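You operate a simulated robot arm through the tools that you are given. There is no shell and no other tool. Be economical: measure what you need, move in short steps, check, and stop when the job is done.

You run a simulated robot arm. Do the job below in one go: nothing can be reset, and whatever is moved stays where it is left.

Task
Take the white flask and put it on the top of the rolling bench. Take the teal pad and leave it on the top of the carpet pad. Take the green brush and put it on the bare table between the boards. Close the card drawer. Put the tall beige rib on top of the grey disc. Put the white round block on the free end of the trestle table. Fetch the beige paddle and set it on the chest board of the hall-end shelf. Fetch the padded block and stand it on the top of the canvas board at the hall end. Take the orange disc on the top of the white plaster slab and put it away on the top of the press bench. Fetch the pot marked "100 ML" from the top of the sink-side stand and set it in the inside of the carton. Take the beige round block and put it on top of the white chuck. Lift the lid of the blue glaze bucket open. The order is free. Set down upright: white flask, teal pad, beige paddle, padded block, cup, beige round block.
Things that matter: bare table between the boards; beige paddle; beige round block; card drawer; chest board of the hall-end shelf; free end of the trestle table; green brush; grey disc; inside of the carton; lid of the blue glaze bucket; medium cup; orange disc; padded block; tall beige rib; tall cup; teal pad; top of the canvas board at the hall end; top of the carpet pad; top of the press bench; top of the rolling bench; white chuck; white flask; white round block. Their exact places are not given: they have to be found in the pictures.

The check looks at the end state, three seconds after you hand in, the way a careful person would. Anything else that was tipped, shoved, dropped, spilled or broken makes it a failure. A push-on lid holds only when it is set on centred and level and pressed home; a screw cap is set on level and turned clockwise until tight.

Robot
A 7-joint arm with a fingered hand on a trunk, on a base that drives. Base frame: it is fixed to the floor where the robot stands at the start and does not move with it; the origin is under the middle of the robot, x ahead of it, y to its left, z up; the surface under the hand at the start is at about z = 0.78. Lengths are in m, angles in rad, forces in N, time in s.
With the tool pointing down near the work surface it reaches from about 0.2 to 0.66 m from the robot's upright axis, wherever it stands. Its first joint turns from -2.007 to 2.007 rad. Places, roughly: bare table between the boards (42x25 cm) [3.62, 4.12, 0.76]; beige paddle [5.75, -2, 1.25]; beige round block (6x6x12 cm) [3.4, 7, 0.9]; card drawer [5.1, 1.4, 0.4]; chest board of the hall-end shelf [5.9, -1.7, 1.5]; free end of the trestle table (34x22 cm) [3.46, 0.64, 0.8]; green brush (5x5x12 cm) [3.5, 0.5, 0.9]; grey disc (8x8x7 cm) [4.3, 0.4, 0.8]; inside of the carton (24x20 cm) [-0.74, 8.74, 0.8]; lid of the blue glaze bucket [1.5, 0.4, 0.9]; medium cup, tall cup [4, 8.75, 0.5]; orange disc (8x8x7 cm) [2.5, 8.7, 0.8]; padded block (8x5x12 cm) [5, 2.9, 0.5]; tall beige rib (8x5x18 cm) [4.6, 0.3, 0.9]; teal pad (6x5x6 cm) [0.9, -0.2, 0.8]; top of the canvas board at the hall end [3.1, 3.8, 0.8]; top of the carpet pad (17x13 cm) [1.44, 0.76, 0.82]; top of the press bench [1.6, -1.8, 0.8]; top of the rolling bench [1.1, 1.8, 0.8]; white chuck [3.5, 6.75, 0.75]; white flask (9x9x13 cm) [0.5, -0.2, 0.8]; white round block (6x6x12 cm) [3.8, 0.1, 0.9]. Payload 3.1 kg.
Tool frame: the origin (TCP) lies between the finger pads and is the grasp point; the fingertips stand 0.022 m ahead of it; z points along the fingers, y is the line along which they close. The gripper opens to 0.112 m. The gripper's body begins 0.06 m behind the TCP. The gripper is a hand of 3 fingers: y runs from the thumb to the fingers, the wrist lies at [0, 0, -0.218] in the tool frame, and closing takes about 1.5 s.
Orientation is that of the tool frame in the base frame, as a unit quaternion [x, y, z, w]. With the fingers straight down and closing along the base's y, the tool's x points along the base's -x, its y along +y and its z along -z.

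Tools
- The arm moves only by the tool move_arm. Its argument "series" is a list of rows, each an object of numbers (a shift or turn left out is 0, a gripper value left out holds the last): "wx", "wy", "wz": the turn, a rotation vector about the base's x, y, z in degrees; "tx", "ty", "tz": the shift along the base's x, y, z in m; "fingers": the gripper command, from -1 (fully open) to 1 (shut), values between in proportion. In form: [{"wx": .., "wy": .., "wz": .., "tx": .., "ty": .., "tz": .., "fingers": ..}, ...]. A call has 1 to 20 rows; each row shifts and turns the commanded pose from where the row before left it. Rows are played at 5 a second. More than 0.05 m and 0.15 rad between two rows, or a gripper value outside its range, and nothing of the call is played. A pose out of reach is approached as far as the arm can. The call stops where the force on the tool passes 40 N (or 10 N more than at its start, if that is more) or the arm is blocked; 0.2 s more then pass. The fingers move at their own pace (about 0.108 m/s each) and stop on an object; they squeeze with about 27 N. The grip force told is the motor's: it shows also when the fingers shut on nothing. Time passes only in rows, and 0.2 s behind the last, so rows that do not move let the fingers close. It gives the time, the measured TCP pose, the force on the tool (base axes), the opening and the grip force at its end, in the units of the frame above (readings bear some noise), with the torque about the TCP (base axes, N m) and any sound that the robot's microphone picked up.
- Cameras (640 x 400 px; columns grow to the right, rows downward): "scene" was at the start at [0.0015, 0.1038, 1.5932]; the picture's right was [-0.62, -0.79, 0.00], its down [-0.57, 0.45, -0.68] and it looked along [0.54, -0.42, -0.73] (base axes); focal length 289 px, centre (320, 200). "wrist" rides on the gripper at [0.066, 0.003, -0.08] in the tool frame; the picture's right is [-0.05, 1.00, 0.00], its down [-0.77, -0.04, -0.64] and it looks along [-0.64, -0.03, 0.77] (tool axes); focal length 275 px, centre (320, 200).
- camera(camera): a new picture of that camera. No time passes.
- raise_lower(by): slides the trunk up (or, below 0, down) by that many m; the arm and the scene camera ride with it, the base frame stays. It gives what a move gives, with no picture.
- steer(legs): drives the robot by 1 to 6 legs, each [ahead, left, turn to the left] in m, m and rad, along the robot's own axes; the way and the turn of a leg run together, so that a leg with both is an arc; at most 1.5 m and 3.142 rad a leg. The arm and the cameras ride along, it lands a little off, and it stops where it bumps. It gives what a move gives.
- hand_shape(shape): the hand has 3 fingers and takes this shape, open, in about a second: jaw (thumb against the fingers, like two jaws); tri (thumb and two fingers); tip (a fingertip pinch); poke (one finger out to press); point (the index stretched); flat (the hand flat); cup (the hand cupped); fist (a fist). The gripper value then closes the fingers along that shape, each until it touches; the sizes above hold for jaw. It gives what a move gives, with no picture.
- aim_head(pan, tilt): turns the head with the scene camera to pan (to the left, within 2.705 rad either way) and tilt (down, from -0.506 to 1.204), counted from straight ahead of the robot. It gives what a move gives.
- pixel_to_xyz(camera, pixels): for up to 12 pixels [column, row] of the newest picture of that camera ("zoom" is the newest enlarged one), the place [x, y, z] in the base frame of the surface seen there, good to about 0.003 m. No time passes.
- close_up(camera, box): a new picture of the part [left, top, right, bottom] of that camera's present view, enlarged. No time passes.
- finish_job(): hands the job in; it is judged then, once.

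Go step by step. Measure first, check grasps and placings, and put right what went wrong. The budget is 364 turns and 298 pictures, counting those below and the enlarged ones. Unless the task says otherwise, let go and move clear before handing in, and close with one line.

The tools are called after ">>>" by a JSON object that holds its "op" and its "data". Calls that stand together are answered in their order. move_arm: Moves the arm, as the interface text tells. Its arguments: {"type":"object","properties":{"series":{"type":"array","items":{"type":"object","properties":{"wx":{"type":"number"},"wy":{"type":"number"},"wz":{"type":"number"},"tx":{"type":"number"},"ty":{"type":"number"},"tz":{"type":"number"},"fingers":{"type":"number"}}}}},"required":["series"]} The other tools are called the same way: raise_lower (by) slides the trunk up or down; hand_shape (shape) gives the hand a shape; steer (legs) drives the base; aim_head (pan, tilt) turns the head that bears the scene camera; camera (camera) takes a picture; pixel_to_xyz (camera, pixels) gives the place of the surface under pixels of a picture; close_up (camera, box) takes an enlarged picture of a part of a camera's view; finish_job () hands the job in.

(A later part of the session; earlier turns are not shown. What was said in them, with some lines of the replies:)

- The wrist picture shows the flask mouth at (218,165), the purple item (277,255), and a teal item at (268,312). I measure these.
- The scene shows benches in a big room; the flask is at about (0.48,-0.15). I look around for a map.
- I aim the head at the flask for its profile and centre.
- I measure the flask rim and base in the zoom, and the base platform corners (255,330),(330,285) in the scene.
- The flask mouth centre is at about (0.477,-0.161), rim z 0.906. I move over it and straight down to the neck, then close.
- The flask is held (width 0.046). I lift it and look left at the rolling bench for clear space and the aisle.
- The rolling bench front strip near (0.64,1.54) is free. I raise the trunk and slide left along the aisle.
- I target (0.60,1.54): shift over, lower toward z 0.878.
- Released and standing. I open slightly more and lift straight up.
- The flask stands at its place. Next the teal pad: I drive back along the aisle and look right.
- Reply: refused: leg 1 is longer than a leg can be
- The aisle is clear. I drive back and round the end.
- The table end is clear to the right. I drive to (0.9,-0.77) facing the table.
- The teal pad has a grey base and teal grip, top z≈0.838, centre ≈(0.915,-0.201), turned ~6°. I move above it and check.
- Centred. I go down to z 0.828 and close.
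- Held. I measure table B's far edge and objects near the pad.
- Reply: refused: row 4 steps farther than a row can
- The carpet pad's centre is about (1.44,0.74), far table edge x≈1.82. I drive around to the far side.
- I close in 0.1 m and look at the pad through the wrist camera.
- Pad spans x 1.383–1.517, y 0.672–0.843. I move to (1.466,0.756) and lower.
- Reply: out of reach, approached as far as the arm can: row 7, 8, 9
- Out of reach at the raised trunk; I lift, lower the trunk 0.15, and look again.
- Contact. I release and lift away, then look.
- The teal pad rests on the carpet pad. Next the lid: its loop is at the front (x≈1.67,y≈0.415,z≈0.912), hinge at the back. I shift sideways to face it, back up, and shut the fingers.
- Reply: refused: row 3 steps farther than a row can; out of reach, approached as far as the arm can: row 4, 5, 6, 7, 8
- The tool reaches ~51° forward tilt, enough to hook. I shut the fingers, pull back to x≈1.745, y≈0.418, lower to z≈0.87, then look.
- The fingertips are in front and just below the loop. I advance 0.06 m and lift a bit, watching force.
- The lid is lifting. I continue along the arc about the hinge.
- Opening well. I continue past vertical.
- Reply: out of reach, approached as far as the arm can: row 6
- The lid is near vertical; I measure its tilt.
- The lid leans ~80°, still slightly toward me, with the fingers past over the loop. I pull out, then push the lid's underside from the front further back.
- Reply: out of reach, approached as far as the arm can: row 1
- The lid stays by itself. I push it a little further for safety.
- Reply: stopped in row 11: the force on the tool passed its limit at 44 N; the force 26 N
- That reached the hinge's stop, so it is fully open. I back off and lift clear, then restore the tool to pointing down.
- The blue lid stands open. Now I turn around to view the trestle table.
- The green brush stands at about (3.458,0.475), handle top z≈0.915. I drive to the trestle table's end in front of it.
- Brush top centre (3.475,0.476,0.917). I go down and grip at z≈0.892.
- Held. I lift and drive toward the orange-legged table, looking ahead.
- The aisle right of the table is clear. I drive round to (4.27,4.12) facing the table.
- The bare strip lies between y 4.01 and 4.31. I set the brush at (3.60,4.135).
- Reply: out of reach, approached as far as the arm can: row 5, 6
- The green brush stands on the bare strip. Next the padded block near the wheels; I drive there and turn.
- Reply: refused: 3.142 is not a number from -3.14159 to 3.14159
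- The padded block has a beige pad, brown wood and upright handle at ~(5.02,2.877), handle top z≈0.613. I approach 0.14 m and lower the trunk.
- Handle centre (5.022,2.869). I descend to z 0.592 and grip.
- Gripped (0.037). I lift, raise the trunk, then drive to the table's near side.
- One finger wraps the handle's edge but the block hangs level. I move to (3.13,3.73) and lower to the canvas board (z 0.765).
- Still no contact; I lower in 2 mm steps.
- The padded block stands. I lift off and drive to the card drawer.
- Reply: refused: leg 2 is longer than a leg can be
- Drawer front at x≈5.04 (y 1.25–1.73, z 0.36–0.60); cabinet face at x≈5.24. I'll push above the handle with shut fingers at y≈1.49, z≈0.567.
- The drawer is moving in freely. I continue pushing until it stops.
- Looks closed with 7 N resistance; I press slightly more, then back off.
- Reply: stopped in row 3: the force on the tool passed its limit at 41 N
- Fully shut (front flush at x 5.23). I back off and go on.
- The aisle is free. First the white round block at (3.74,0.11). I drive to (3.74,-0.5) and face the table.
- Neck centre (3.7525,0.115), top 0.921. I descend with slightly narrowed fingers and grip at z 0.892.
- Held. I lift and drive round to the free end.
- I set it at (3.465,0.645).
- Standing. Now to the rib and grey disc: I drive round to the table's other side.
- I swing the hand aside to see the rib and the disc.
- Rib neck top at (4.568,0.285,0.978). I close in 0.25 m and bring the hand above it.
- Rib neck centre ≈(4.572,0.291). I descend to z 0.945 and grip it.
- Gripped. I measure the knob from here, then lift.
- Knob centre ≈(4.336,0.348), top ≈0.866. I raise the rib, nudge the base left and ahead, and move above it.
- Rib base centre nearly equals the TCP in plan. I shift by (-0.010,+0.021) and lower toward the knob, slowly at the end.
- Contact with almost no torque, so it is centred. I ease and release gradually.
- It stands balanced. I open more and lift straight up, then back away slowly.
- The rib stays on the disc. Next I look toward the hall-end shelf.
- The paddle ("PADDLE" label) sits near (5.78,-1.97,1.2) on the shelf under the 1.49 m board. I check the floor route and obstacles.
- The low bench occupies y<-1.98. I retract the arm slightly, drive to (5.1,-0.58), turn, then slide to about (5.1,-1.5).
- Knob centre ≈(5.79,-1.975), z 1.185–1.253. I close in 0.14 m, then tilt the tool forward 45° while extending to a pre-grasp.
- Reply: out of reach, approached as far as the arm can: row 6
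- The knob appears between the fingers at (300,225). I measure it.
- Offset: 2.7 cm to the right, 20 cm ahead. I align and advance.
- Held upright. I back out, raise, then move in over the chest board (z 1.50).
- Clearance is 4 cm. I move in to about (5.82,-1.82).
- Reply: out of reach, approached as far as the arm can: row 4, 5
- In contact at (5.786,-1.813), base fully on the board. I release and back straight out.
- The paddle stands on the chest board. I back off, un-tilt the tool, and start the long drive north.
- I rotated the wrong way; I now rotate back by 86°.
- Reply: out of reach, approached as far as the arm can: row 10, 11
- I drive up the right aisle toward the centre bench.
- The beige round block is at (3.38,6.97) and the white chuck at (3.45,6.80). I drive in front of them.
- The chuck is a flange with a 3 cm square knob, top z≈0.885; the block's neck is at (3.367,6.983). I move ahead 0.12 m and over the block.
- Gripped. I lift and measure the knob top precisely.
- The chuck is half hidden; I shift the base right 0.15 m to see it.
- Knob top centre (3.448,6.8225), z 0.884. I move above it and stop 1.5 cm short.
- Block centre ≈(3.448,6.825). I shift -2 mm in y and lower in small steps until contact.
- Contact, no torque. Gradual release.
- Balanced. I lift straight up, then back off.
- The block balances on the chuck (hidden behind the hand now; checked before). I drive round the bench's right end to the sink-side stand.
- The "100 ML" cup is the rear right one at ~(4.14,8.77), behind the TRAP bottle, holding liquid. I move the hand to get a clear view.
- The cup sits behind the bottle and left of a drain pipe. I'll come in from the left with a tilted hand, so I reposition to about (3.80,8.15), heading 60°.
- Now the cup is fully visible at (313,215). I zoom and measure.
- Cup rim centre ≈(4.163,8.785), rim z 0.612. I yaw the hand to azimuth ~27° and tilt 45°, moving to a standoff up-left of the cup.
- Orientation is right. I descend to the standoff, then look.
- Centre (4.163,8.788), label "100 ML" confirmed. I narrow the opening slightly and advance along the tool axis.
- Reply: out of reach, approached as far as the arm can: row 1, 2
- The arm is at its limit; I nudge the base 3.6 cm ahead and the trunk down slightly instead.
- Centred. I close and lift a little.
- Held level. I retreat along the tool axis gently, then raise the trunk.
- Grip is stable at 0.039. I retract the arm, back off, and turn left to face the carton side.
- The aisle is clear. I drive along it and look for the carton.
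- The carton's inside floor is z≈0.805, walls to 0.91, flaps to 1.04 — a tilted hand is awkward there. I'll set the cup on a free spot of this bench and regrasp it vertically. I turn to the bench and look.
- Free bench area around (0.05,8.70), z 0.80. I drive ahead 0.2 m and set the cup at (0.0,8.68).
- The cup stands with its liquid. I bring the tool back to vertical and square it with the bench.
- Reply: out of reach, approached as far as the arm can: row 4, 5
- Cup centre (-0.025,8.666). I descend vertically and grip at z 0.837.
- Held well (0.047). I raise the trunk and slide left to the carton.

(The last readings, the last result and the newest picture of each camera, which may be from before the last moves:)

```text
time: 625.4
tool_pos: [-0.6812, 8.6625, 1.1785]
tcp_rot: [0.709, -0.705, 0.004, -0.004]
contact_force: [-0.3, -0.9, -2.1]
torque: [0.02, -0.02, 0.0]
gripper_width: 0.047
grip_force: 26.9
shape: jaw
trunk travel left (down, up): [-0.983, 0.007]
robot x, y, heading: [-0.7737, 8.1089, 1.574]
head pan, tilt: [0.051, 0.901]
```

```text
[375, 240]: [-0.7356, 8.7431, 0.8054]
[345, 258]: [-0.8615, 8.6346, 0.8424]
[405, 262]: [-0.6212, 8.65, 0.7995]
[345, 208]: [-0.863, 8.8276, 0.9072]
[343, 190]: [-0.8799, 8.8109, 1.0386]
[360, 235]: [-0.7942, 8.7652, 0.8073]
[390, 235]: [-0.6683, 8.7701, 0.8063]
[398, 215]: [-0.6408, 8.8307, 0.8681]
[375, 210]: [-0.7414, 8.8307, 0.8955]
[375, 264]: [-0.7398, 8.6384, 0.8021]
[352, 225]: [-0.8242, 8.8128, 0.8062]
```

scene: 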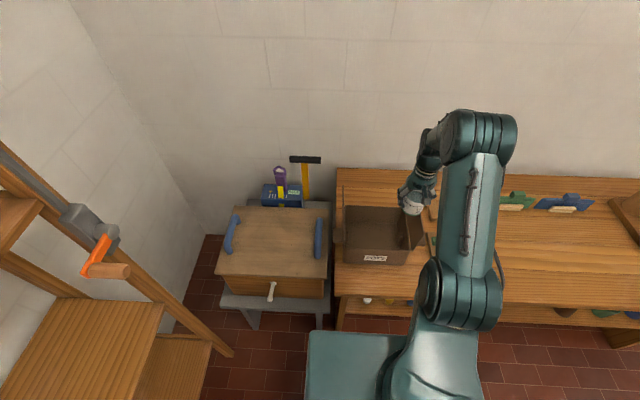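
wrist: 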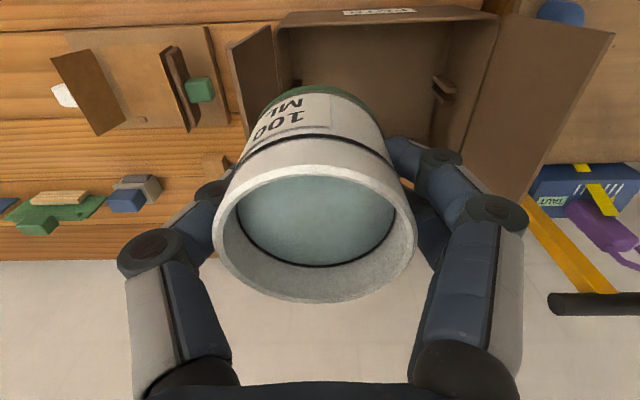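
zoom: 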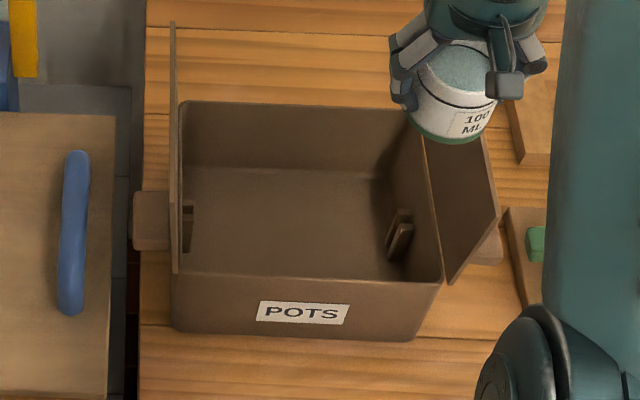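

Interior: x −0.863..−0.633, y 8.645..8.83, floor 0.806. I move over (−0.75,8.752) and descend with the trunk.

>>> {"op": "move_arm", "data": {"series": [{"tx": -0.02, "ty": 0.02}, {"tx": -0.025, "ty": 0.025}, {"tx": -0.024, "ty": 0.025}, {"ty": 0.02}, {}]}}

>>> {"op": "raise_lower", "data": {"by": -0.2}}

>>> {"op": "camera", "data": {"camera": "wrist"}}

>>> {"op": "camera", "data": {"camera": "scene"}}

```text
time: 626.6
tool_pos: [-0.7515, 8.7532, 1.177]
tcp_rot: [0.71, -0.705, 0.005, -0.003]
contact_force: [0.9, 0.5, -0.6]
torque: [0.0, 0.0, -0.02]
gripper_width: 0.0468
grip_force: 27.0
shape: jaw
trunk travel left (down, up): [-0.983, 0.007]
robot x, y, heading: [-0.7749, 8.105, 1.57]
head pan, tilt: [0.051, 0.901]
```

```text
time: 628.8
tool_pos: [-0.7515, 8.7534, 0.9769]
tcp_rot: [0.71, -0.704, 0.004, -0.004]
contact_force: [-0.5, -0.3, -1.0]
torque: [-0.01, -0.01, 0.02]
gripper_width: 0.0469
grip_force: 26.8
shape: jaw
trunk travel left (down, up): [-0.783, 0.207]
robot x, y, heading: [-0.7756, 8.1057, 1.569]
head pan, tilt: [0.051, 0.901]
```

```text
97 pictures are left
```

wrist: 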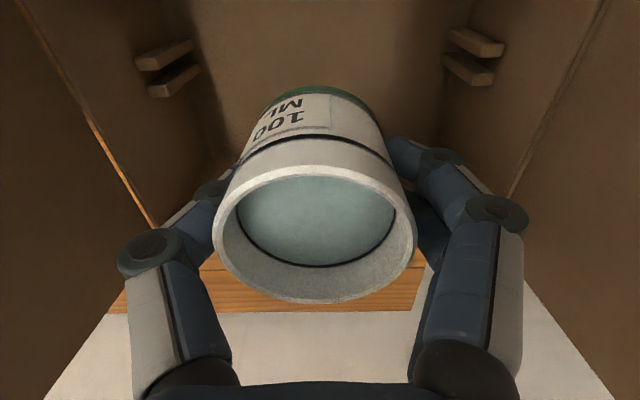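

```text
96 pictures are left
```

scene: 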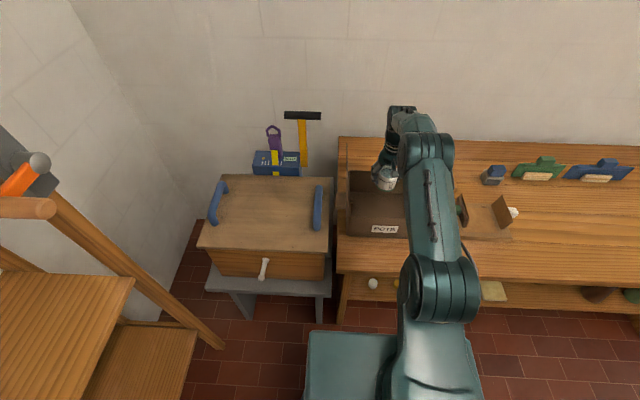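

>>> {"op": "raise_lower", "data": {"by": -0.12}}

>>> {"op": "move_arm", "data": {"series": [{"tz": -0.008}, {}, {"tz": -0.003}, {}, {"tz": -0.002}, {}]}}

>>> {"op": "camera", "data": {"camera": "wrist"}}

```text
time: 630.3
tool_pos: [-0.7515, 8.7527, 0.8576]
tcp_rot: [0.71, -0.704, 0.004, -0.004]
contact_force: [0.2, -0.5, -1.8]
torque: [-0.01, 0.0, -0.03]
gripper_width: 0.0466
grip_force: 26.4
shape: jaw
trunk travel left (down, up): [-0.663, 0.327]
robot x, y, heading: [-0.7764, 8.1085, 1.565]
head pan, tilt: [0.051, 0.901]
```

```text
time: 631.7
tool_pos: [-0.7513, 8.7529, 0.8437]
tcp_rot: [0.709, -0.705, 0.004, -0.004]
contact_force: [-0.3, -0.7, -0.8]
torque: [0.0, 0.01, -0.02]
gripper_width: 0.0468
grip_force: 26.7
shape: jaw
trunk travel left (down, up): [-0.663, 0.327]
robot x, y, heading: [-0.778, 8.1082, 1.569]
head pan, tilt: [0.051, 0.901]
```

```text
95 pictures are left
```

wrist: 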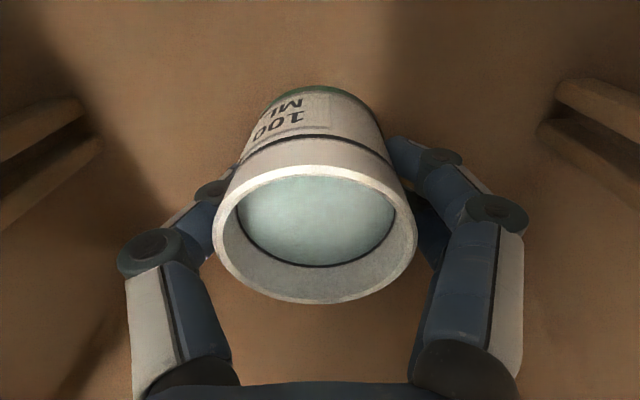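

>>> {"op": "move_arm", "data": {"series": [{"tz": -0.0015}, {}, {"tz": -0.0015}, {}]}}

```text
time: 632.7
tool_pos: [-0.7515, 8.7533, 0.8425]
tcp_rot: [0.709, -0.705, 0.004, -0.005]
contact_force: [-0.5, 0.9, 8.7]
torque: [0.04, 0.02, 0.04]
gripper_width: 0.0466
grip_force: 27.5
shape: jaw
trunk travel left (down, up): [-0.663, 0.327]
robot x, y, heading: [-0.776, 8.1053, 1.563]
head pan, tilt: [0.051, 0.901]
```

Contact with the carton floor. I release partly and lift out straight with the arm, then trunk.

>>> {"op": "move_arm", "data": {"series": [{"fingers": 0.0}, {}, {}, {"fingers": -0.4}, {}, {}, {"tz": 0.02}, {"tz": 0.03}, {"tz": 0.03}]}}

>>> {"op": "raise_lower", "data": {"by": 0.2}}

>>> {"op": "camera", "data": {"camera": "wrist"}}

```text
time: 634.7
tool_pos: [-0.7528, 8.7524, 0.9214]
tcp_rot: [0.709, -0.705, 0.005, -0.004]
contact_force: [-0.6, 0.1, -0.6]
torque: [0.05, -0.02, -0.02]
gripper_width: 0.0781
grip_force: 0.1
shape: jaw
trunk travel left (down, up): [-0.663, 0.327]
robot x, y, heading: [-0.778, 8.107, 1.567]
head pan, tilt: [0.051, 0.901]
```

```text
time: 636.8
tool_pos: [-0.7531, 8.7528, 1.1216]
tcp_rot: [0.709, -0.705, 0.004, -0.004]
contact_force: [-0.4, 0.2, 0.2]
torque: [0.01, 0.0, 0.03]
gripper_width: 0.0779
grip_force: 0.0
shape: jaw
trunk travel left (down, up): [-0.863, 0.127]
robot x, y, heading: [-0.7746, 8.1048, 1.573]
head pan, tilt: [0.051, 0.901]
```

```text
94 pictures are left
```

wrist: 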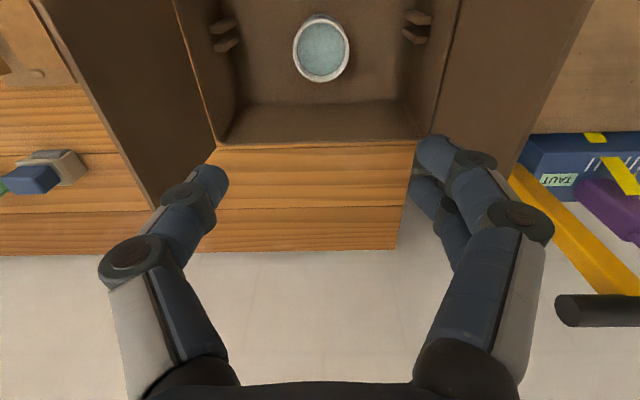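

The cup stands in the carton. Last: the orange disc. I back off and drive to the plaster slab.

>>> {"op": "steer", "data": {"legs": [[-0.22, 0, 0], [0, -1.4, 0], [0, -1.4, 0], [0, -0.42, 0]]}}

>>> {"op": "aim_head", "data": {"pan": 0.0, "tilt": 0.8}}

>>> {"op": "camera", "data": {"camera": "scene"}}

>>> {"op": "camera", "data": {"camera": "wrist"}}

```text
time: 654.0
tool_pos: [2.495, 8.5157, 1.1204]
tcp_rot: [0.711, -0.703, 0.004, -0.005]
contact_force: [-0.7, 0.4, -0.6]
torque: [0.02, -0.03, 0.02]
gripper_width: 0.0782
grip_force: 0.0
shape: jaw
trunk travel left (down, up): [-0.863, 0.127]
robot x, y, heading: [2.4763, 7.8678, 1.571]
head pan, tilt: [0.051, 0.901]
```

```text
time: 654.7
tool_pos: [2.4943, 8.5157, 1.1213]
tcp_rot: [0.712, -0.702, 0.004, -0.004]
contact_force: [-0.2, -1.0, -0.4]
torque: [-0.01, 0.04, 0.02]
gripper_width: 0.0779
grip_force: 0.1
shape: jaw
trunk travel left (down, up): [-0.863, 0.127]
robot x, y, heading: [2.4761, 7.8707, 1.573]
head pan, tilt: [0.0, 0.799]
```

```text
93 pictures are left
```

scene: 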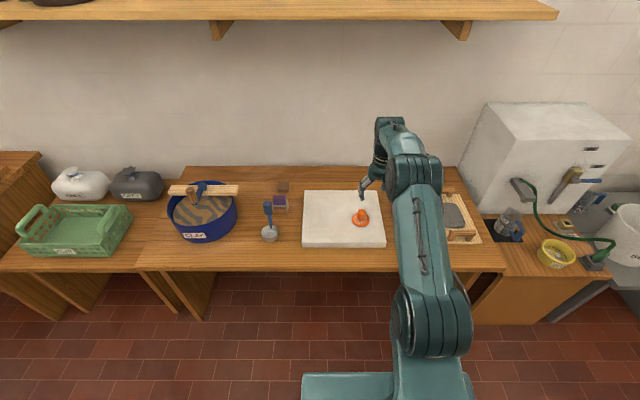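

```text
92 pictures are left
```

wrist: 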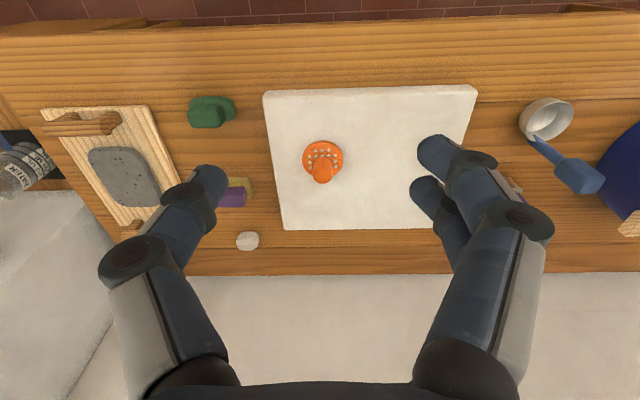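

>>> {"op": "close_up", "data": {"camera": "wrist", "box": [270, 110, 380, 210]}}

>>> {"op": "pixel_to_xyz", "data": {"camera": "wrist", "pixels": [[323, 175], [313, 175], [333, 175], [323, 184], [304, 155], [342, 155], [322, 142], [400, 150], [322, 165]]}}

```text
4.00 times, centred on (325, 160) of wrist
```

zoom: 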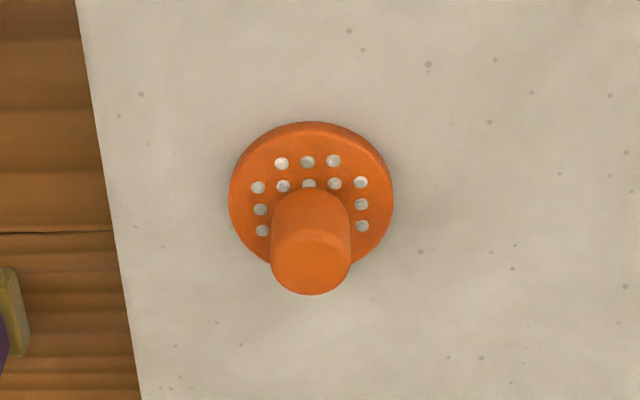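

```text
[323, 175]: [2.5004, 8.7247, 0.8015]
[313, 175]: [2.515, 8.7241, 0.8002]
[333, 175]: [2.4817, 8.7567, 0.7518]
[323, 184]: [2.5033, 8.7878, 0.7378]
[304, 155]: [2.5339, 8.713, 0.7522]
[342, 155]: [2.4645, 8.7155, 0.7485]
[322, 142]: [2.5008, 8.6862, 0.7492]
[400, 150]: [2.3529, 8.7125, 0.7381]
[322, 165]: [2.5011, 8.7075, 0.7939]
```

Knob centre (2.4995,8.722), top 0.803. I drive ahead 0.24 m, lower the trunk, then descend.

>>> {"op": "steer", "data": {"legs": [[0.24, 0, 0]]}}

>>> {"op": "raise_lower", "data": {"by": -0.18}}

>>> {"op": "camera", "data": {"camera": "wrist"}}

```text
time: 656.4
tool_pos: [2.4962, 8.7555, 1.1216]
tcp_rot: [0.711, -0.704, 0.004, -0.005]
contact_force: [0.5, -0.3, -0.3]
torque: [0.0, 0.0, 0.02]
gripper_width: 0.0781
grip_force: 0.1
shape: jaw
trunk travel left (down, up): [-0.863, 0.127]
robot x, y, heading: [2.4715, 8.1083, 1.57]
head pan, tilt: [0.0, 0.799]
```

```text
time: 658.4
tool_pos: [2.495, 8.7552, 0.9415]
tcp_rot: [0.711, -0.704, 0.005, -0.005]
contact_force: [0.9, 0.3, -0.1]
torque: [-0.02, 0.01, -0.04]
gripper_width: 0.0783
grip_force: 0.1
shape: jaw
trunk travel left (down, up): [-0.683, 0.307]
robot x, y, heading: [2.4772, 8.1124, 1.575]
head pan, tilt: [0.0, 0.799]
```

```text
90 pictures are left
```

wrist: 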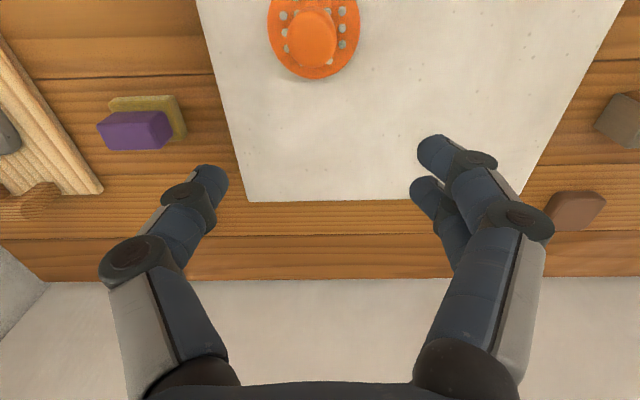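

>>> {"op": "pixel_to_xyz", "data": {"camera": "wrist", "pixels": [[311, 45], [290, 45], [332, 45], [311, 63], [311, 25], [313, 75], [275, 30], [355, 30]]}}

>>> {"op": "move_arm", "data": {"series": [{"ty": -0.033}, {"tx": 0.005}, {"tz": -0.045}, {"tz": -0.045}, {}]}}

>>> {"op": "camera", "data": {"camera": "wrist"}}

```text
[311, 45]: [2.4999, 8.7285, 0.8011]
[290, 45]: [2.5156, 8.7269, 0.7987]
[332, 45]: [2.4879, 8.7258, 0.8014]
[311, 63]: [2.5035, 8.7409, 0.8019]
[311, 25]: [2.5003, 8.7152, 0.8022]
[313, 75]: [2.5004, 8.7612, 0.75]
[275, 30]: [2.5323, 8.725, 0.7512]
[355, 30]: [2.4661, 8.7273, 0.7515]
```

```text
time: 659.6
tool_pos: [2.5011, 8.721, 0.8513]
tcp_rot: [0.711, -0.703, 0.004, -0.005]
contact_force: [0.1, 0.4, 0.5]
torque: [-0.01, -0.02, 0.01]
gripper_width: 0.0781
grip_force: 0.0
shape: jaw
trunk travel left (down, up): [-0.683, 0.307]
robot x, y, heading: [2.4727, 8.1103, 1.572]
head pan, tilt: [0.0, 0.799]
```

```text
89 pictures are left
```

wrist: 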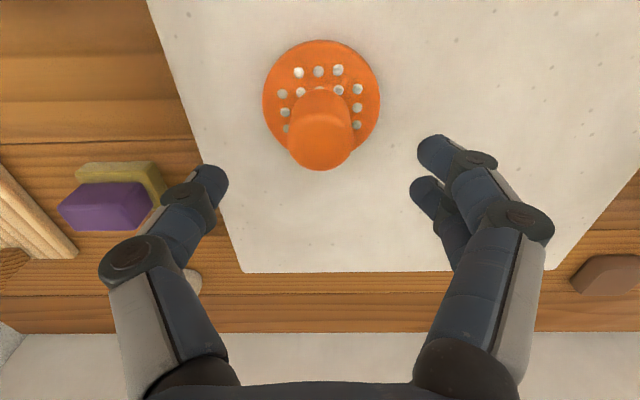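

>>> {"op": "move_arm", "data": {"series": [{"ty": 0.005, "tz": -0.03}, {"tz": -0.03}, {"tz": -0.007}, {}, {"fingers": 1}, {}, {}, {}, {}, {}, {}, {"tz": 0.03}, {"tz": 0.04}, {"tz": 0.04}, {}]}}

>>> {"op": "camera", "data": {"camera": "wrist"}}

```text
time: 662.8
tool_pos: [2.4994, 8.7276, 0.8952]
tcp_rot: [0.711, -0.703, 0.005, -0.004]
contact_force: [-0.1, 0.5, -1.5]
torque: [0.01, 0.0, -0.01]
gripper_width: 0.0271
grip_force: 26.9
shape: jaw
trunk travel left (down, up): [-0.683, 0.307]
robot x, y, heading: [2.4748, 8.109, 1.576]
head pan, tilt: [0.0, 0.799]
```

```text
88 pictures are left
```

wrist: 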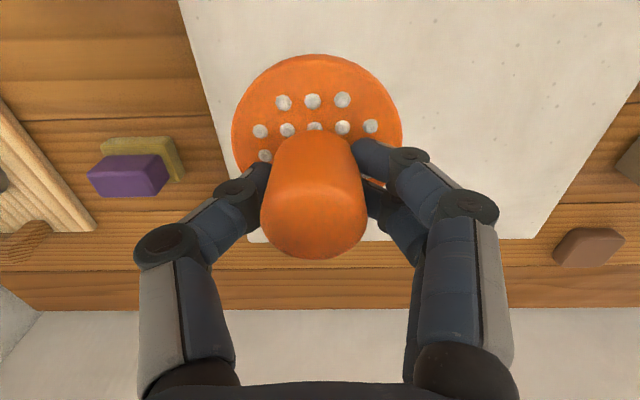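

Held (0.027). I raise, retract the arm, and begin the drive back along the route already used.

>>> {"op": "move_arm", "data": {"series": [{"tz": 0.045}, {"ty": -0.05}, {"ty": -0.05}, {"ty": -0.05}, {"ty": -0.05}, {}]}}

>>> {"op": "raise_lower", "data": {"by": 0.2}}

>>> {"op": "steer", "data": {"legs": [[-0.22, 0, 0], [0, -1.4, 0], [0, -0.9, 0], [-1.4, 0, 0], [-0.7, 0, 0]]}}

>>> {"op": "aim_head", "data": {"pan": 2.6, "tilt": 0.5}}

>>> {"op": "camera", "data": {"camera": "scene"}}

```text
time: 664.2
tool_pos: [2.4998, 8.5283, 0.9403]
tcp_rot: [0.711, -0.703, 0.005, -0.003]
contact_force: [-0.5, -0.6, -2.1]
torque: [0.04, 0.04, 0.0]
gripper_width: 0.0269
grip_force: 27.2
shape: jaw
trunk travel left (down, up): [-0.683, 0.307]
robot x, y, heading: [2.4708, 8.1092, 1.57]
head pan, tilt: [0.0, 0.799]
```

```text
time: 666.4
tool_pos: [2.4987, 8.5274, 1.1391]
tcp_rot: [0.711, -0.703, 0.004, -0.005]
contact_force: [0.5, 0.0, -1.1]
torque: [-0.01, 0.0, -0.01]
gripper_width: 0.0272
grip_force: 27.0
shape: jaw
trunk travel left (down, up): [-0.883, 0.107]
robot x, y, heading: [2.4753, 8.107, 1.568]
head pan, tilt: [0.0, 0.799]
```

```text
time: 689.0
tool_pos: [4.7929, 6.221, 1.1384]
tcp_rot: [0.71, -0.704, 0.004, -0.005]
contact_force: [0.4, -1.0, -2.7]
torque: [-0.02, 0.02, -0.04]
gripper_width: 0.0271
grip_force: 26.7
shape: jaw
trunk travel left (down, up): [-0.883, 0.107]
robot x, y, heading: [4.7665, 5.8044, 1.574]
head pan, tilt: [0.0, 0.799]
```

```text
time: 691.3
tool_pos: [4.7937, 6.2217, 1.1387]
tcp_rot: [0.71, -0.704, 0.004, -0.004]
contact_force: [-0.2, -0.1, -2.3]
torque: [0.03, -0.01, 0.02]
gripper_width: 0.0269
grip_force: 26.9
shape: jaw
trunk travel left (down, up): [-0.883, 0.107]
robot x, y, heading: [4.7663, 5.8065, 1.572]
head pan, tilt: [2.601, 0.499]
```

```text
87 pictures are left
```

scene: 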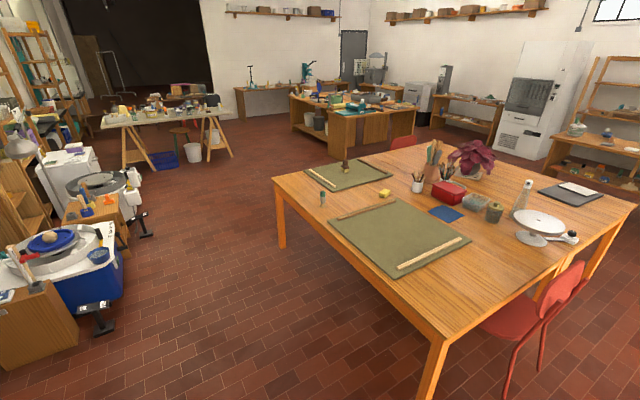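

Brush and padded block are still standing. I continue.

>>> {"op": "steer", "data": {"legs": [[-0.4, 0.47, 0], [-1.4, 0, 0], [-1.55, 0, 0], [0, 1.0, 0], [0, 0.75, 0], [-1.4, 0, 0]]}}

```text
refused: -1.55 is not a number from -1.5 to 1.5
```

>>> {"op": "steer", "data": {"legs": [[-0.4, 0.47, 0], [-1.45, 0, 0], [-1.5, 0, 0], [0, 1.0, 0], [0, 0.75, 0], [-1.45, 0, 0]]}}

>>> {"op": "aim_head", "data": {"pan": -2.3, "tilt": 0.6}}

>>> {"op": "camera", "data": {"camera": "scene"}}

```text
time: 723.7
tool_pos: [2.5882, 1.4327, 1.1398]
tcp_rot: [0.716, -0.698, 0.004, -0.003]
contact_force: [0.1, -0.5, -1.2]
torque: [0.0, -0.02, -0.01]
gripper_width: 0.0268
grip_force: 26.9
shape: jaw
trunk travel left (down, up): [-0.883, 0.107]
robot x, y, heading: [2.5682, 1.0146, 1.589]
head pan, tilt: [2.601, 0.499]
```

```text
time: 727.6
tool_pos: [2.5885, 1.4325, 1.1392]
tcp_rot: [0.716, -0.698, 0.004, -0.004]
contact_force: [0.2, -0.1, -1.6]
torque: [0.0, 0.02, 0.01]
gripper_width: 0.0268
grip_force: 27.0
shape: jaw
trunk travel left (down, up): [-0.883, 0.107]
robot x, y, heading: [2.5684, 1.0136, 1.585]
head pan, tilt: [-2.3, 0.6]
```

```text
86 pictures are left
```

scene: 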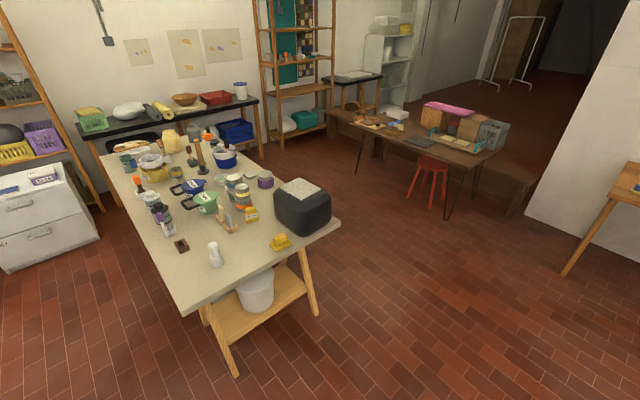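

Everything is in place on the trestle table. I proceed to the press bench.

>>> {"op": "steer", "data": {"legs": [[-1.3, 0, -0.014], [-0.5, 0, 0], [0, 0.9, 0], [0, 0, 1.57], [0, 0, 1.57]]}}

>>> {"op": "aim_head", "data": {"pan": 0.0, "tilt": 0.7}}

>>> {"op": "camera", "data": {"camera": "scene"}}

```text
time: 748.7
tool_pos: [1.6488, -1.1906, 1.1397]
tcp_rot: [0.698, 0.717, -0.004, -0.004]
contact_force: [-0.4, -0.2, -1.8]
torque: [0.01, 0.0, -0.01]
gripper_width: 0.0264
grip_force: 26.7
shape: jaw
trunk travel left (down, up): [-0.883, 0.107]
robot x, y, heading: [1.668, -0.7674, -1.557]
head pan, tilt: [-2.3, 0.6]
```

```text
time: 750.8
tool_pos: [1.6502, -1.1902, 1.1387]
tcp_rot: [0.698, 0.716, -0.004, -0.004]
contact_force: [0.2, -1.6, -1.2]
torque: [-0.02, 0.0, -0.03]
gripper_width: 0.0267
grip_force: 27.0
shape: jaw
trunk travel left (down, up): [-0.883, 0.107]
robot x, y, heading: [1.6669, -0.7702, -1.554]
head pan, tilt: [0.0, 0.7]
```

```text
85 pictures are left
```

scene: 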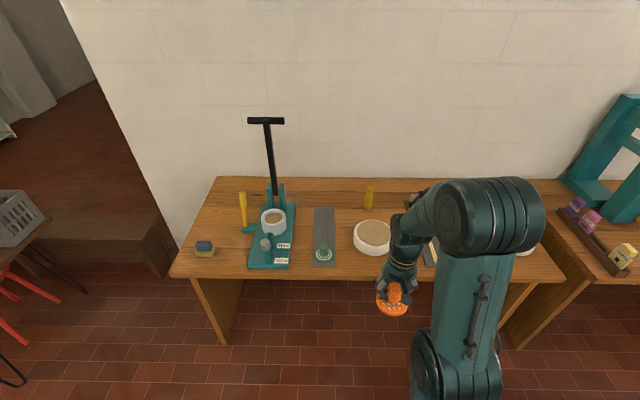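

>>> {"op": "pixel_to_xyz", "data": {"camera": "scene", "pixels": [[170, 275], [560, 280], [220, 180], [345, 205], [420, 240], [450, 250], [530, 185], [545, 265], [373, 235], [325, 200], [600, 205], [340, 260]]}}

>>> {"op": "aim_head", "data": {"pan": -0.7, "tilt": 0.6}}

>>> {"op": "camera", "data": {"camera": "scene"}}

```text
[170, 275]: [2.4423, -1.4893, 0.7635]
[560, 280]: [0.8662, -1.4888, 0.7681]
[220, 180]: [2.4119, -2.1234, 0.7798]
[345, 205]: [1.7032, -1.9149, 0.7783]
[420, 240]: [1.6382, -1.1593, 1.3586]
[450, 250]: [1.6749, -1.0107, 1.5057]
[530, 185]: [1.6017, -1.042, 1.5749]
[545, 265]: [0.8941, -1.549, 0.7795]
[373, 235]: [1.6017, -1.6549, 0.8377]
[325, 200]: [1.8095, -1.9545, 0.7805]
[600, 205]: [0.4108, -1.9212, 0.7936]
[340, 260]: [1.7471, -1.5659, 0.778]
```

```text
time: 751.9
tool_pos: [1.6495, -1.1908, 1.1393]
tcp_rot: [0.698, 0.716, -0.005, -0.004]
contact_force: [-0.7, 0.9, -1.3]
torque: [0.03, -0.01, -0.01]
gripper_width: 0.0266
grip_force: 27.0
shape: jaw
trunk travel left (down, up): [-0.883, 0.107]
robot x, y, heading: [1.67, -0.7713, -1.555]
head pan, tilt: [-0.7, 0.6]
```

```text
84 pictures are left
```

scene: 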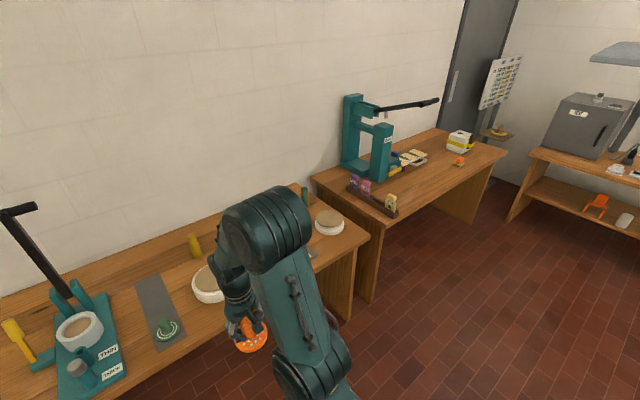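

>>> {"op": "camera", "data": {"camera": "wrist"}}

>>> {"op": "steer", "data": {"legs": [[0, 0.4, -0.015]]}}

>>> {"op": "aim_head", "data": {"pan": -0.1, "tilt": 0.8}}

>>> {"op": "camera", "data": {"camera": "scene"}}

```text
83 pictures are left
```

wrist: 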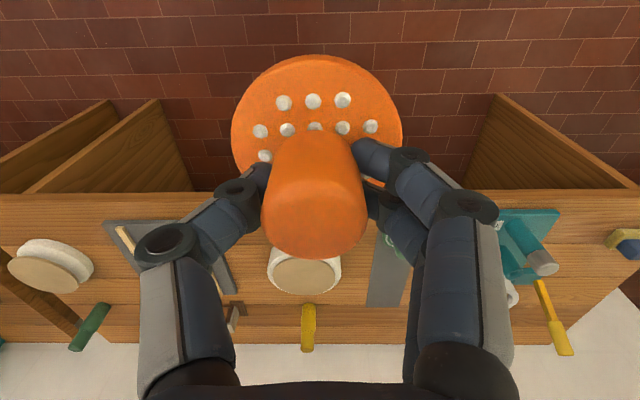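

```text
time: 754.4
tool_pos: [2.0399, -1.1864, 1.1387]
tcp_rot: [0.704, 0.71, -0.004, -0.004]
contact_force: [1.2, 0.2, -1.2]
torque: [-0.04, 0.02, -0.02]
gripper_width: 0.0266
grip_force: 27.2
shape: jaw
trunk travel left (down, up): [-0.883, 0.107]
robot x, y, heading: [2.0648, -0.7678, -1.573]
head pan, tilt: [-0.7, 0.6]
```

```text
time: 755.4
tool_pos: [2.038, -1.1875, 1.1394]
tcp_rot: [0.705, 0.709, -0.004, -0.004]
contact_force: [-0.8, -0.4, -2.2]
torque: [0.03, -0.01, -0.01]
gripper_width: 0.0264
grip_force: 26.9
shape: jaw
trunk travel left (down, up): [-0.883, 0.107]
robot x, y, heading: [2.0646, -0.7705, -1.572]
head pan, tilt: [-0.099, 0.799]
```

```text
82 pictures are left
```

scene: 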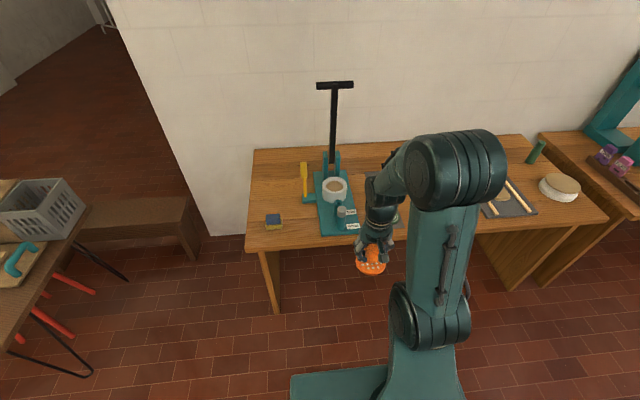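

>>> {"op": "pixel_to_xyz", "data": {"camera": "scene", "pixels": [[275, 195], [255, 225], [273, 222], [302, 195], [295, 232], [316, 200], [285, 170], [295, 215], [575, 210], [540, 195], [248, 245]]}}

>>> {"op": "close_up", "data": {"camera": "scene", "box": [230, 130, 420, 260]}}

```text
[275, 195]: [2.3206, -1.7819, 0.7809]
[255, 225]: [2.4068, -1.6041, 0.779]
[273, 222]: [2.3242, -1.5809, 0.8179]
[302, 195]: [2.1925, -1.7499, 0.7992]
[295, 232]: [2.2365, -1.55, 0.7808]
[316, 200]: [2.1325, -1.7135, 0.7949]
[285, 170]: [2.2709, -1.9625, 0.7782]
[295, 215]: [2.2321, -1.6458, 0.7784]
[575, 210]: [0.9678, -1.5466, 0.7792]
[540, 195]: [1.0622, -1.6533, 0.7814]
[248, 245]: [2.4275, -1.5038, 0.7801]
```

```text
3.08 times, centred on (325, 195) of scene
```

zoom: 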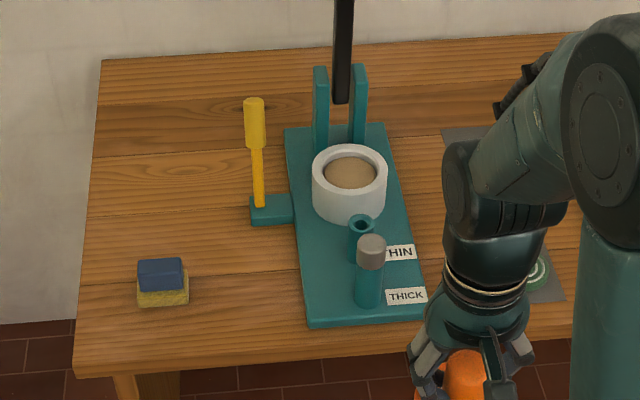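

Free spot at about (2.325,-1.745). I drive in front of it, lower the trunk, then place.

>>> {"op": "steer", "data": {"legs": [[0.37, 0.25, 0]]}}

>>> {"op": "raise_lower", "data": {"by": -0.15}}

>>> {"op": "move_arm", "data": {"series": [{"tx": 0.01, "ty": -0.045}, {"tx": 0.01, "ty": -0.045}, {"tx": 0.01, "ty": -0.045}, {"tx": 0.01, "ty": -0.04}, {}]}}

>>> {"op": "camera", "data": {"camera": "wrist"}}

>>> {"op": "camera", "data": {"camera": "scene"}}

```text
time: 758.0
tool_pos: [2.2908, -1.5537, 1.1396]
tcp_rot: [0.705, 0.709, -0.004, -0.004]
contact_force: [-0.9, 0.3, -1.2]
torque: [0.0, 0.0, 0.0]
gripper_width: 0.0268
grip_force: 26.9
shape: jaw
trunk travel left (down, up): [-0.883, 0.107]
robot x, y, heading: [2.3171, -1.1353, -1.572]
head pan, tilt: [-0.099, 0.799]
```

```text
time: 759.8
tool_pos: [2.2894, -1.5542, 0.9893]
tcp_rot: [0.705, 0.709, -0.004, -0.004]
contact_force: [-0.3, 0.2, -1.8]
torque: [0.02, -0.01, 0.01]
gripper_width: 0.0265
grip_force: 26.9
shape: jaw
trunk travel left (down, up): [-0.733, 0.257]
robot x, y, heading: [2.319, -1.1348, -1.57]
head pan, tilt: [-0.099, 0.799]
```

```text
time: 761.0
tool_pos: [2.3305, -1.7294, 0.9884]
tcp_rot: [0.704, 0.71, -0.004, -0.004]
contact_force: [-0.5, -0.2, -1.2]
torque: [-0.04, -0.01, -0.01]
gripper_width: 0.0263
grip_force: 27.1
shape: jaw
trunk travel left (down, up): [-0.733, 0.257]
robot x, y, heading: [2.3194, -1.1364, -1.574]
head pan, tilt: [-0.099, 0.799]
```

```text
80 pictures are left
```

wrist: 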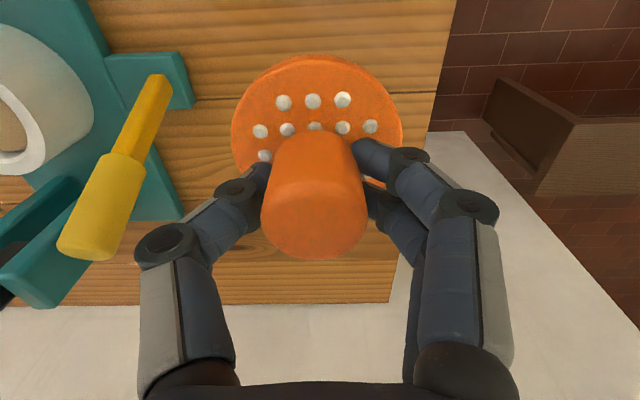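

```text
79 pictures are left
```

scene: 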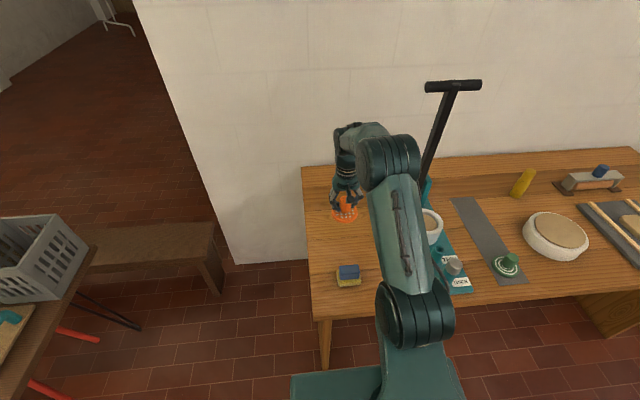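

>>> {"op": "pixel_to_xyz", "data": {"camera": "wrist", "pixels": [[90, 240], [110, 190], [150, 110], [440, 100], [125, 160]]}}

```text
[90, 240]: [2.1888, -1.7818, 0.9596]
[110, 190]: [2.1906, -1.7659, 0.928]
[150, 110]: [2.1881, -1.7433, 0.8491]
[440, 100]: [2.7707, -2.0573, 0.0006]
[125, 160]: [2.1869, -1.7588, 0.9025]
```

The hammer is 14 cm away; fine. I lower to the bench.

>>> {"op": "move_arm", "data": {"series": [{"tz": -0.045}, {"tz": -0.045}, {"tz": -0.045}, {"tz": -0.02}, {}, {"tz": -0.004}, {}, {"tz": -0.002}, {}]}}

```text
time: 763.0
tool_pos: [2.3304, -1.7289, 0.8274]
tcp_rot: [0.705, 0.709, -0.004, -0.004]
contact_force: [0.0, 0.9, -2.3]
torque: [-0.02, 0.01, -0.03]
gripper_width: 0.0265
grip_force: 27.3
shape: jaw
trunk travel left (down, up): [-0.733, 0.257]
robot x, y, heading: [2.3148, -1.1337, -1.573]
head pan, tilt: [-0.099, 0.799]
```

>>> {"op": "move_arm", "data": {"series": [{"tz": -0.002}, {}, {"tz": -0.001}, {}]}}

```text
time: 764.0
tool_pos: [2.3296, -1.7289, 0.824]
tcp_rot: [0.704, 0.71, -0.005, -0.005]
contact_force: [-0.5, 0.0, -2.0]
torque: [-0.02, -0.01, 0.0]
gripper_width: 0.0264
grip_force: 27.4
shape: jaw
trunk travel left (down, up): [-0.733, 0.257]
robot x, y, heading: [2.3187, -1.1326, -1.574]
head pan, tilt: [-0.099, 0.799]
```

>>> {"op": "move_arm", "data": {"series": [{"tz": -0.0015}, {}, {"tz": -0.0015}, {}, {"tz": -0.001}, {}]}}

```text
time: 765.4
tool_pos: [2.3306, -1.7294, 0.8233]
tcp_rot: [0.705, 0.71, -0.006, -0.002]
contact_force: [0.4, -2.3, 13.4]
torque: [0.0, 0.02, 0.05]
gripper_width: 0.0268
grip_force: 27.3
shape: jaw
trunk travel left (down, up): [-0.733, 0.257]
robot x, y, heading: [2.3157, -1.1384, -1.574]
head pan, tilt: [-0.099, 0.799]
```

Contact. I release and lift clear.

>>> {"op": "move_arm", "data": {"series": [{"fingers": 0.2}, {}, {}, {"fingers": -0.2}, {}, {"tz": 0.03}, {"tz": 0.045}, {"tz": 0.045}, {"tz": 0.045}, {"ty": 0.045}, {"ty": 0.045}, {}]}}

>>> {"op": "camera", "data": {"camera": "wrist"}}

>>> {"op": "camera", "data": {"camera": "scene"}}

```text
time: 768.0
tool_pos: [2.33, -1.6393, 0.9866]
tcp_rot: [0.704, 0.71, -0.004, -0.005]
contact_force: [0.1, 0.6, -0.9]
torque: [0.02, 0.0, 0.0]
gripper_width: 0.0668
grip_force: 0.0
shape: jaw
trunk travel left (down, up): [-0.733, 0.257]
robot x, y, heading: [2.3189, -1.133, -1.572]
head pan, tilt: [-0.099, 0.799]
```

```text
78 pictures are left
```

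wrist: 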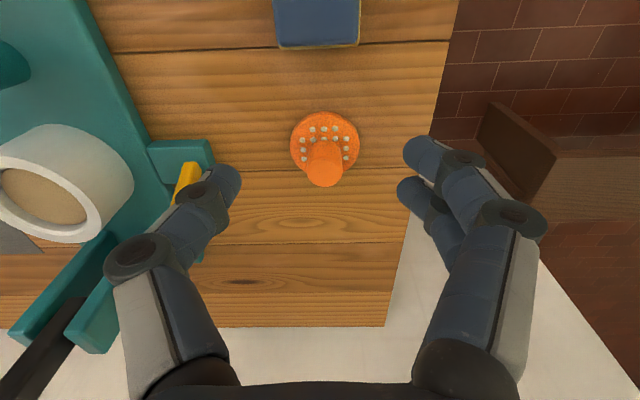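

```text
77 pictures are left
```

scene: 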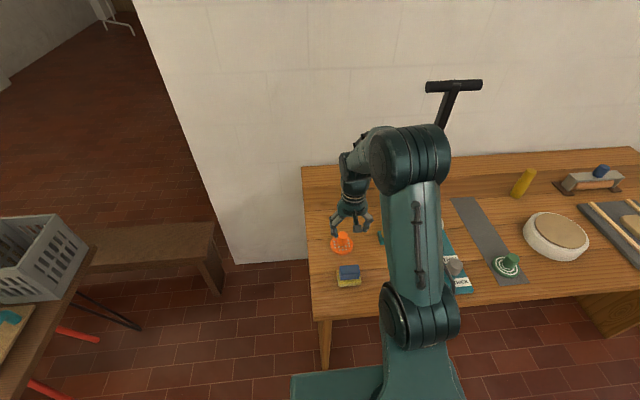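

The orange disc sits on the press bench. I back off, turn, and check the earlier placings from a distance.

>>> {"op": "steer", "data": {"legs": [[-0.35, 0, 0], [0, 0, 2.3]]}}

>>> {"op": "raise_lower", "data": {"by": 0.2}}

>>> {"op": "aim_head", "data": {"pan": 0.75, "tilt": 0.2}}

>>> {"op": "camera", "data": {"camera": "scene"}}

>>> {"op": "close_up", "data": {"camera": "scene", "box": [280, 130, 400, 210]}}

```text
time: 775.7
tool_pos: [2.6894, -0.4451, 0.9862]
tcp_rot: [-0.353, 0.936, -0.005, 0.002]
contact_force: [-0.2, 1.1, -0.5]
torque: [0.0, 0.01, -0.01]
gripper_width: 0.0667
grip_force: 0.0
shape: jaw
trunk travel left (down, up): [-0.733, 0.257]
robot x, y, heading: [2.322, -0.7854, 0.708]
head pan, tilt: [-0.099, 0.799]
```

```text
time: 777.9
tool_pos: [2.6904, -0.4454, 1.1867]
tcp_rot: [-0.353, 0.936, -0.006, 0.003]
contact_force: [0.7, 0.2, 0.5]
torque: [0.0, 0.01, -0.02]
gripper_width: 0.0666
grip_force: 0.1
shape: jaw
trunk travel left (down, up): [-0.933, 0.057]
robot x, y, heading: [2.319, -0.784, 0.713]
head pan, tilt: [-0.099, 0.799]
```

```text
time: 779.0
tool_pos: [2.6904, -0.4447, 1.1868]
tcp_rot: [-0.353, 0.936, -0.006, 0.003]
contact_force: [0.2, 0.0, 0.5]
torque: [0.01, -0.01, 0.0]
gripper_width: 0.0666
grip_force: 0.0
shape: jaw
trunk travel left (down, up): [-0.933, 0.057]
robot x, y, heading: [2.3126, -0.7866, 0.713]
head pan, tilt: [0.75, 0.201]
```

```text
76 pictures are left
```

scene: 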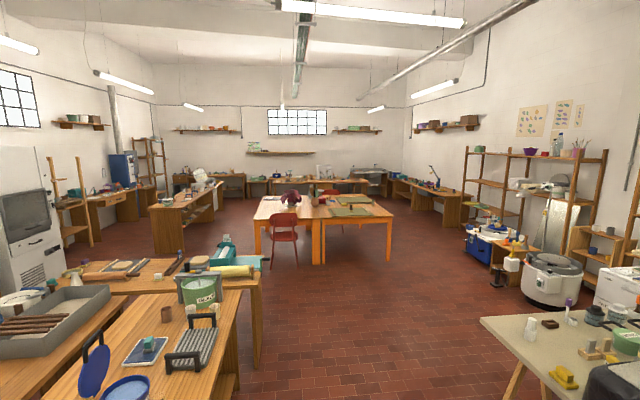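

```text
5.00 times, centred on (340, 170) of scene
```

zoom: 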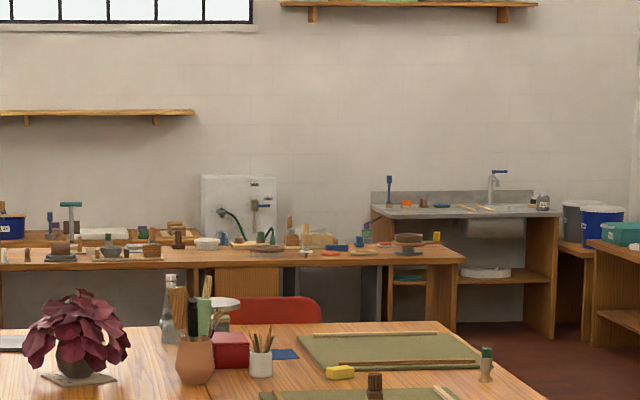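

>>> {"op": "close_up", "data": {"camera": "scene", "box": [325, 170, 350, 186]}}

>>> {"op": "close_up", "data": {"camera": "scene", "box": [0, 240, 260, 400]}}

>>> {"op": "close_up", "data": {"camera": "scene", "box": [480, 270, 640, 400]}}

```text
16.00 times, centred on (338, 178) of scene
```

zoom: 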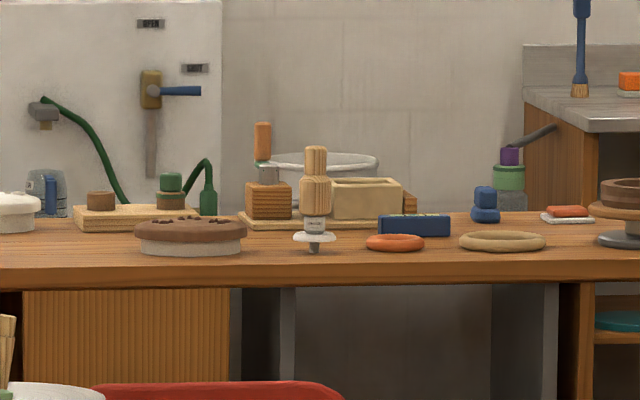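

```text
2.46 times, centred on (130, 320) of scene
```

zoom: 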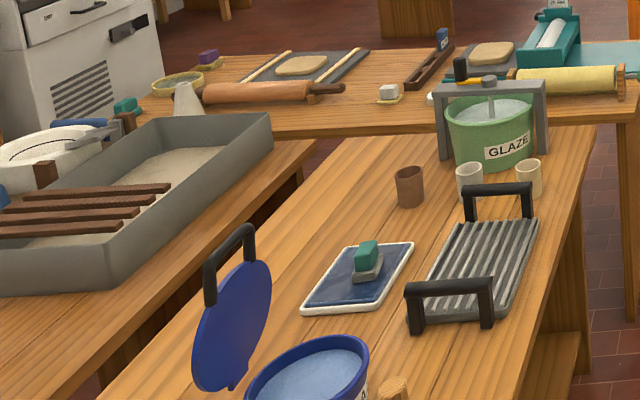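

```text
3.08 times, centred on (560, 335) of scene
```

zoom: 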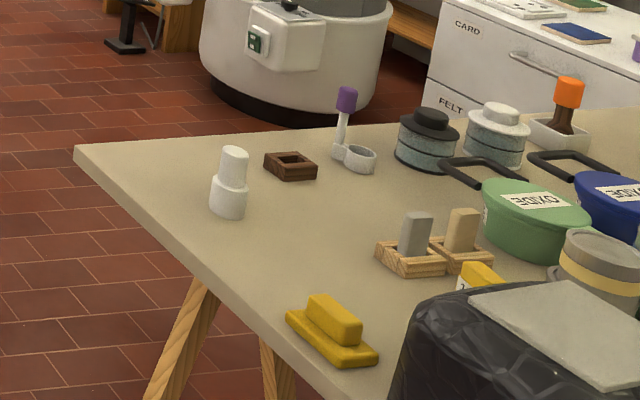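

The zoomed views show everything standing: block on the chuck, lid open, flask, teal pad, white block, drawer shut, brush and padded block. I hand in.

>>> {"op": "finish_job", "data": {}}

```text
The job is handed in.
```

I did all twelve tasks and handed the job in with the gripper empty and clear of everything. In my last looks everything I had placed was standing, the card drawer was shut and the blue bucket's lid was open. The paddle and the "100 ML" cup I only checked when I set them down. The tall rib and the beige round block rest balanced on small knobs.
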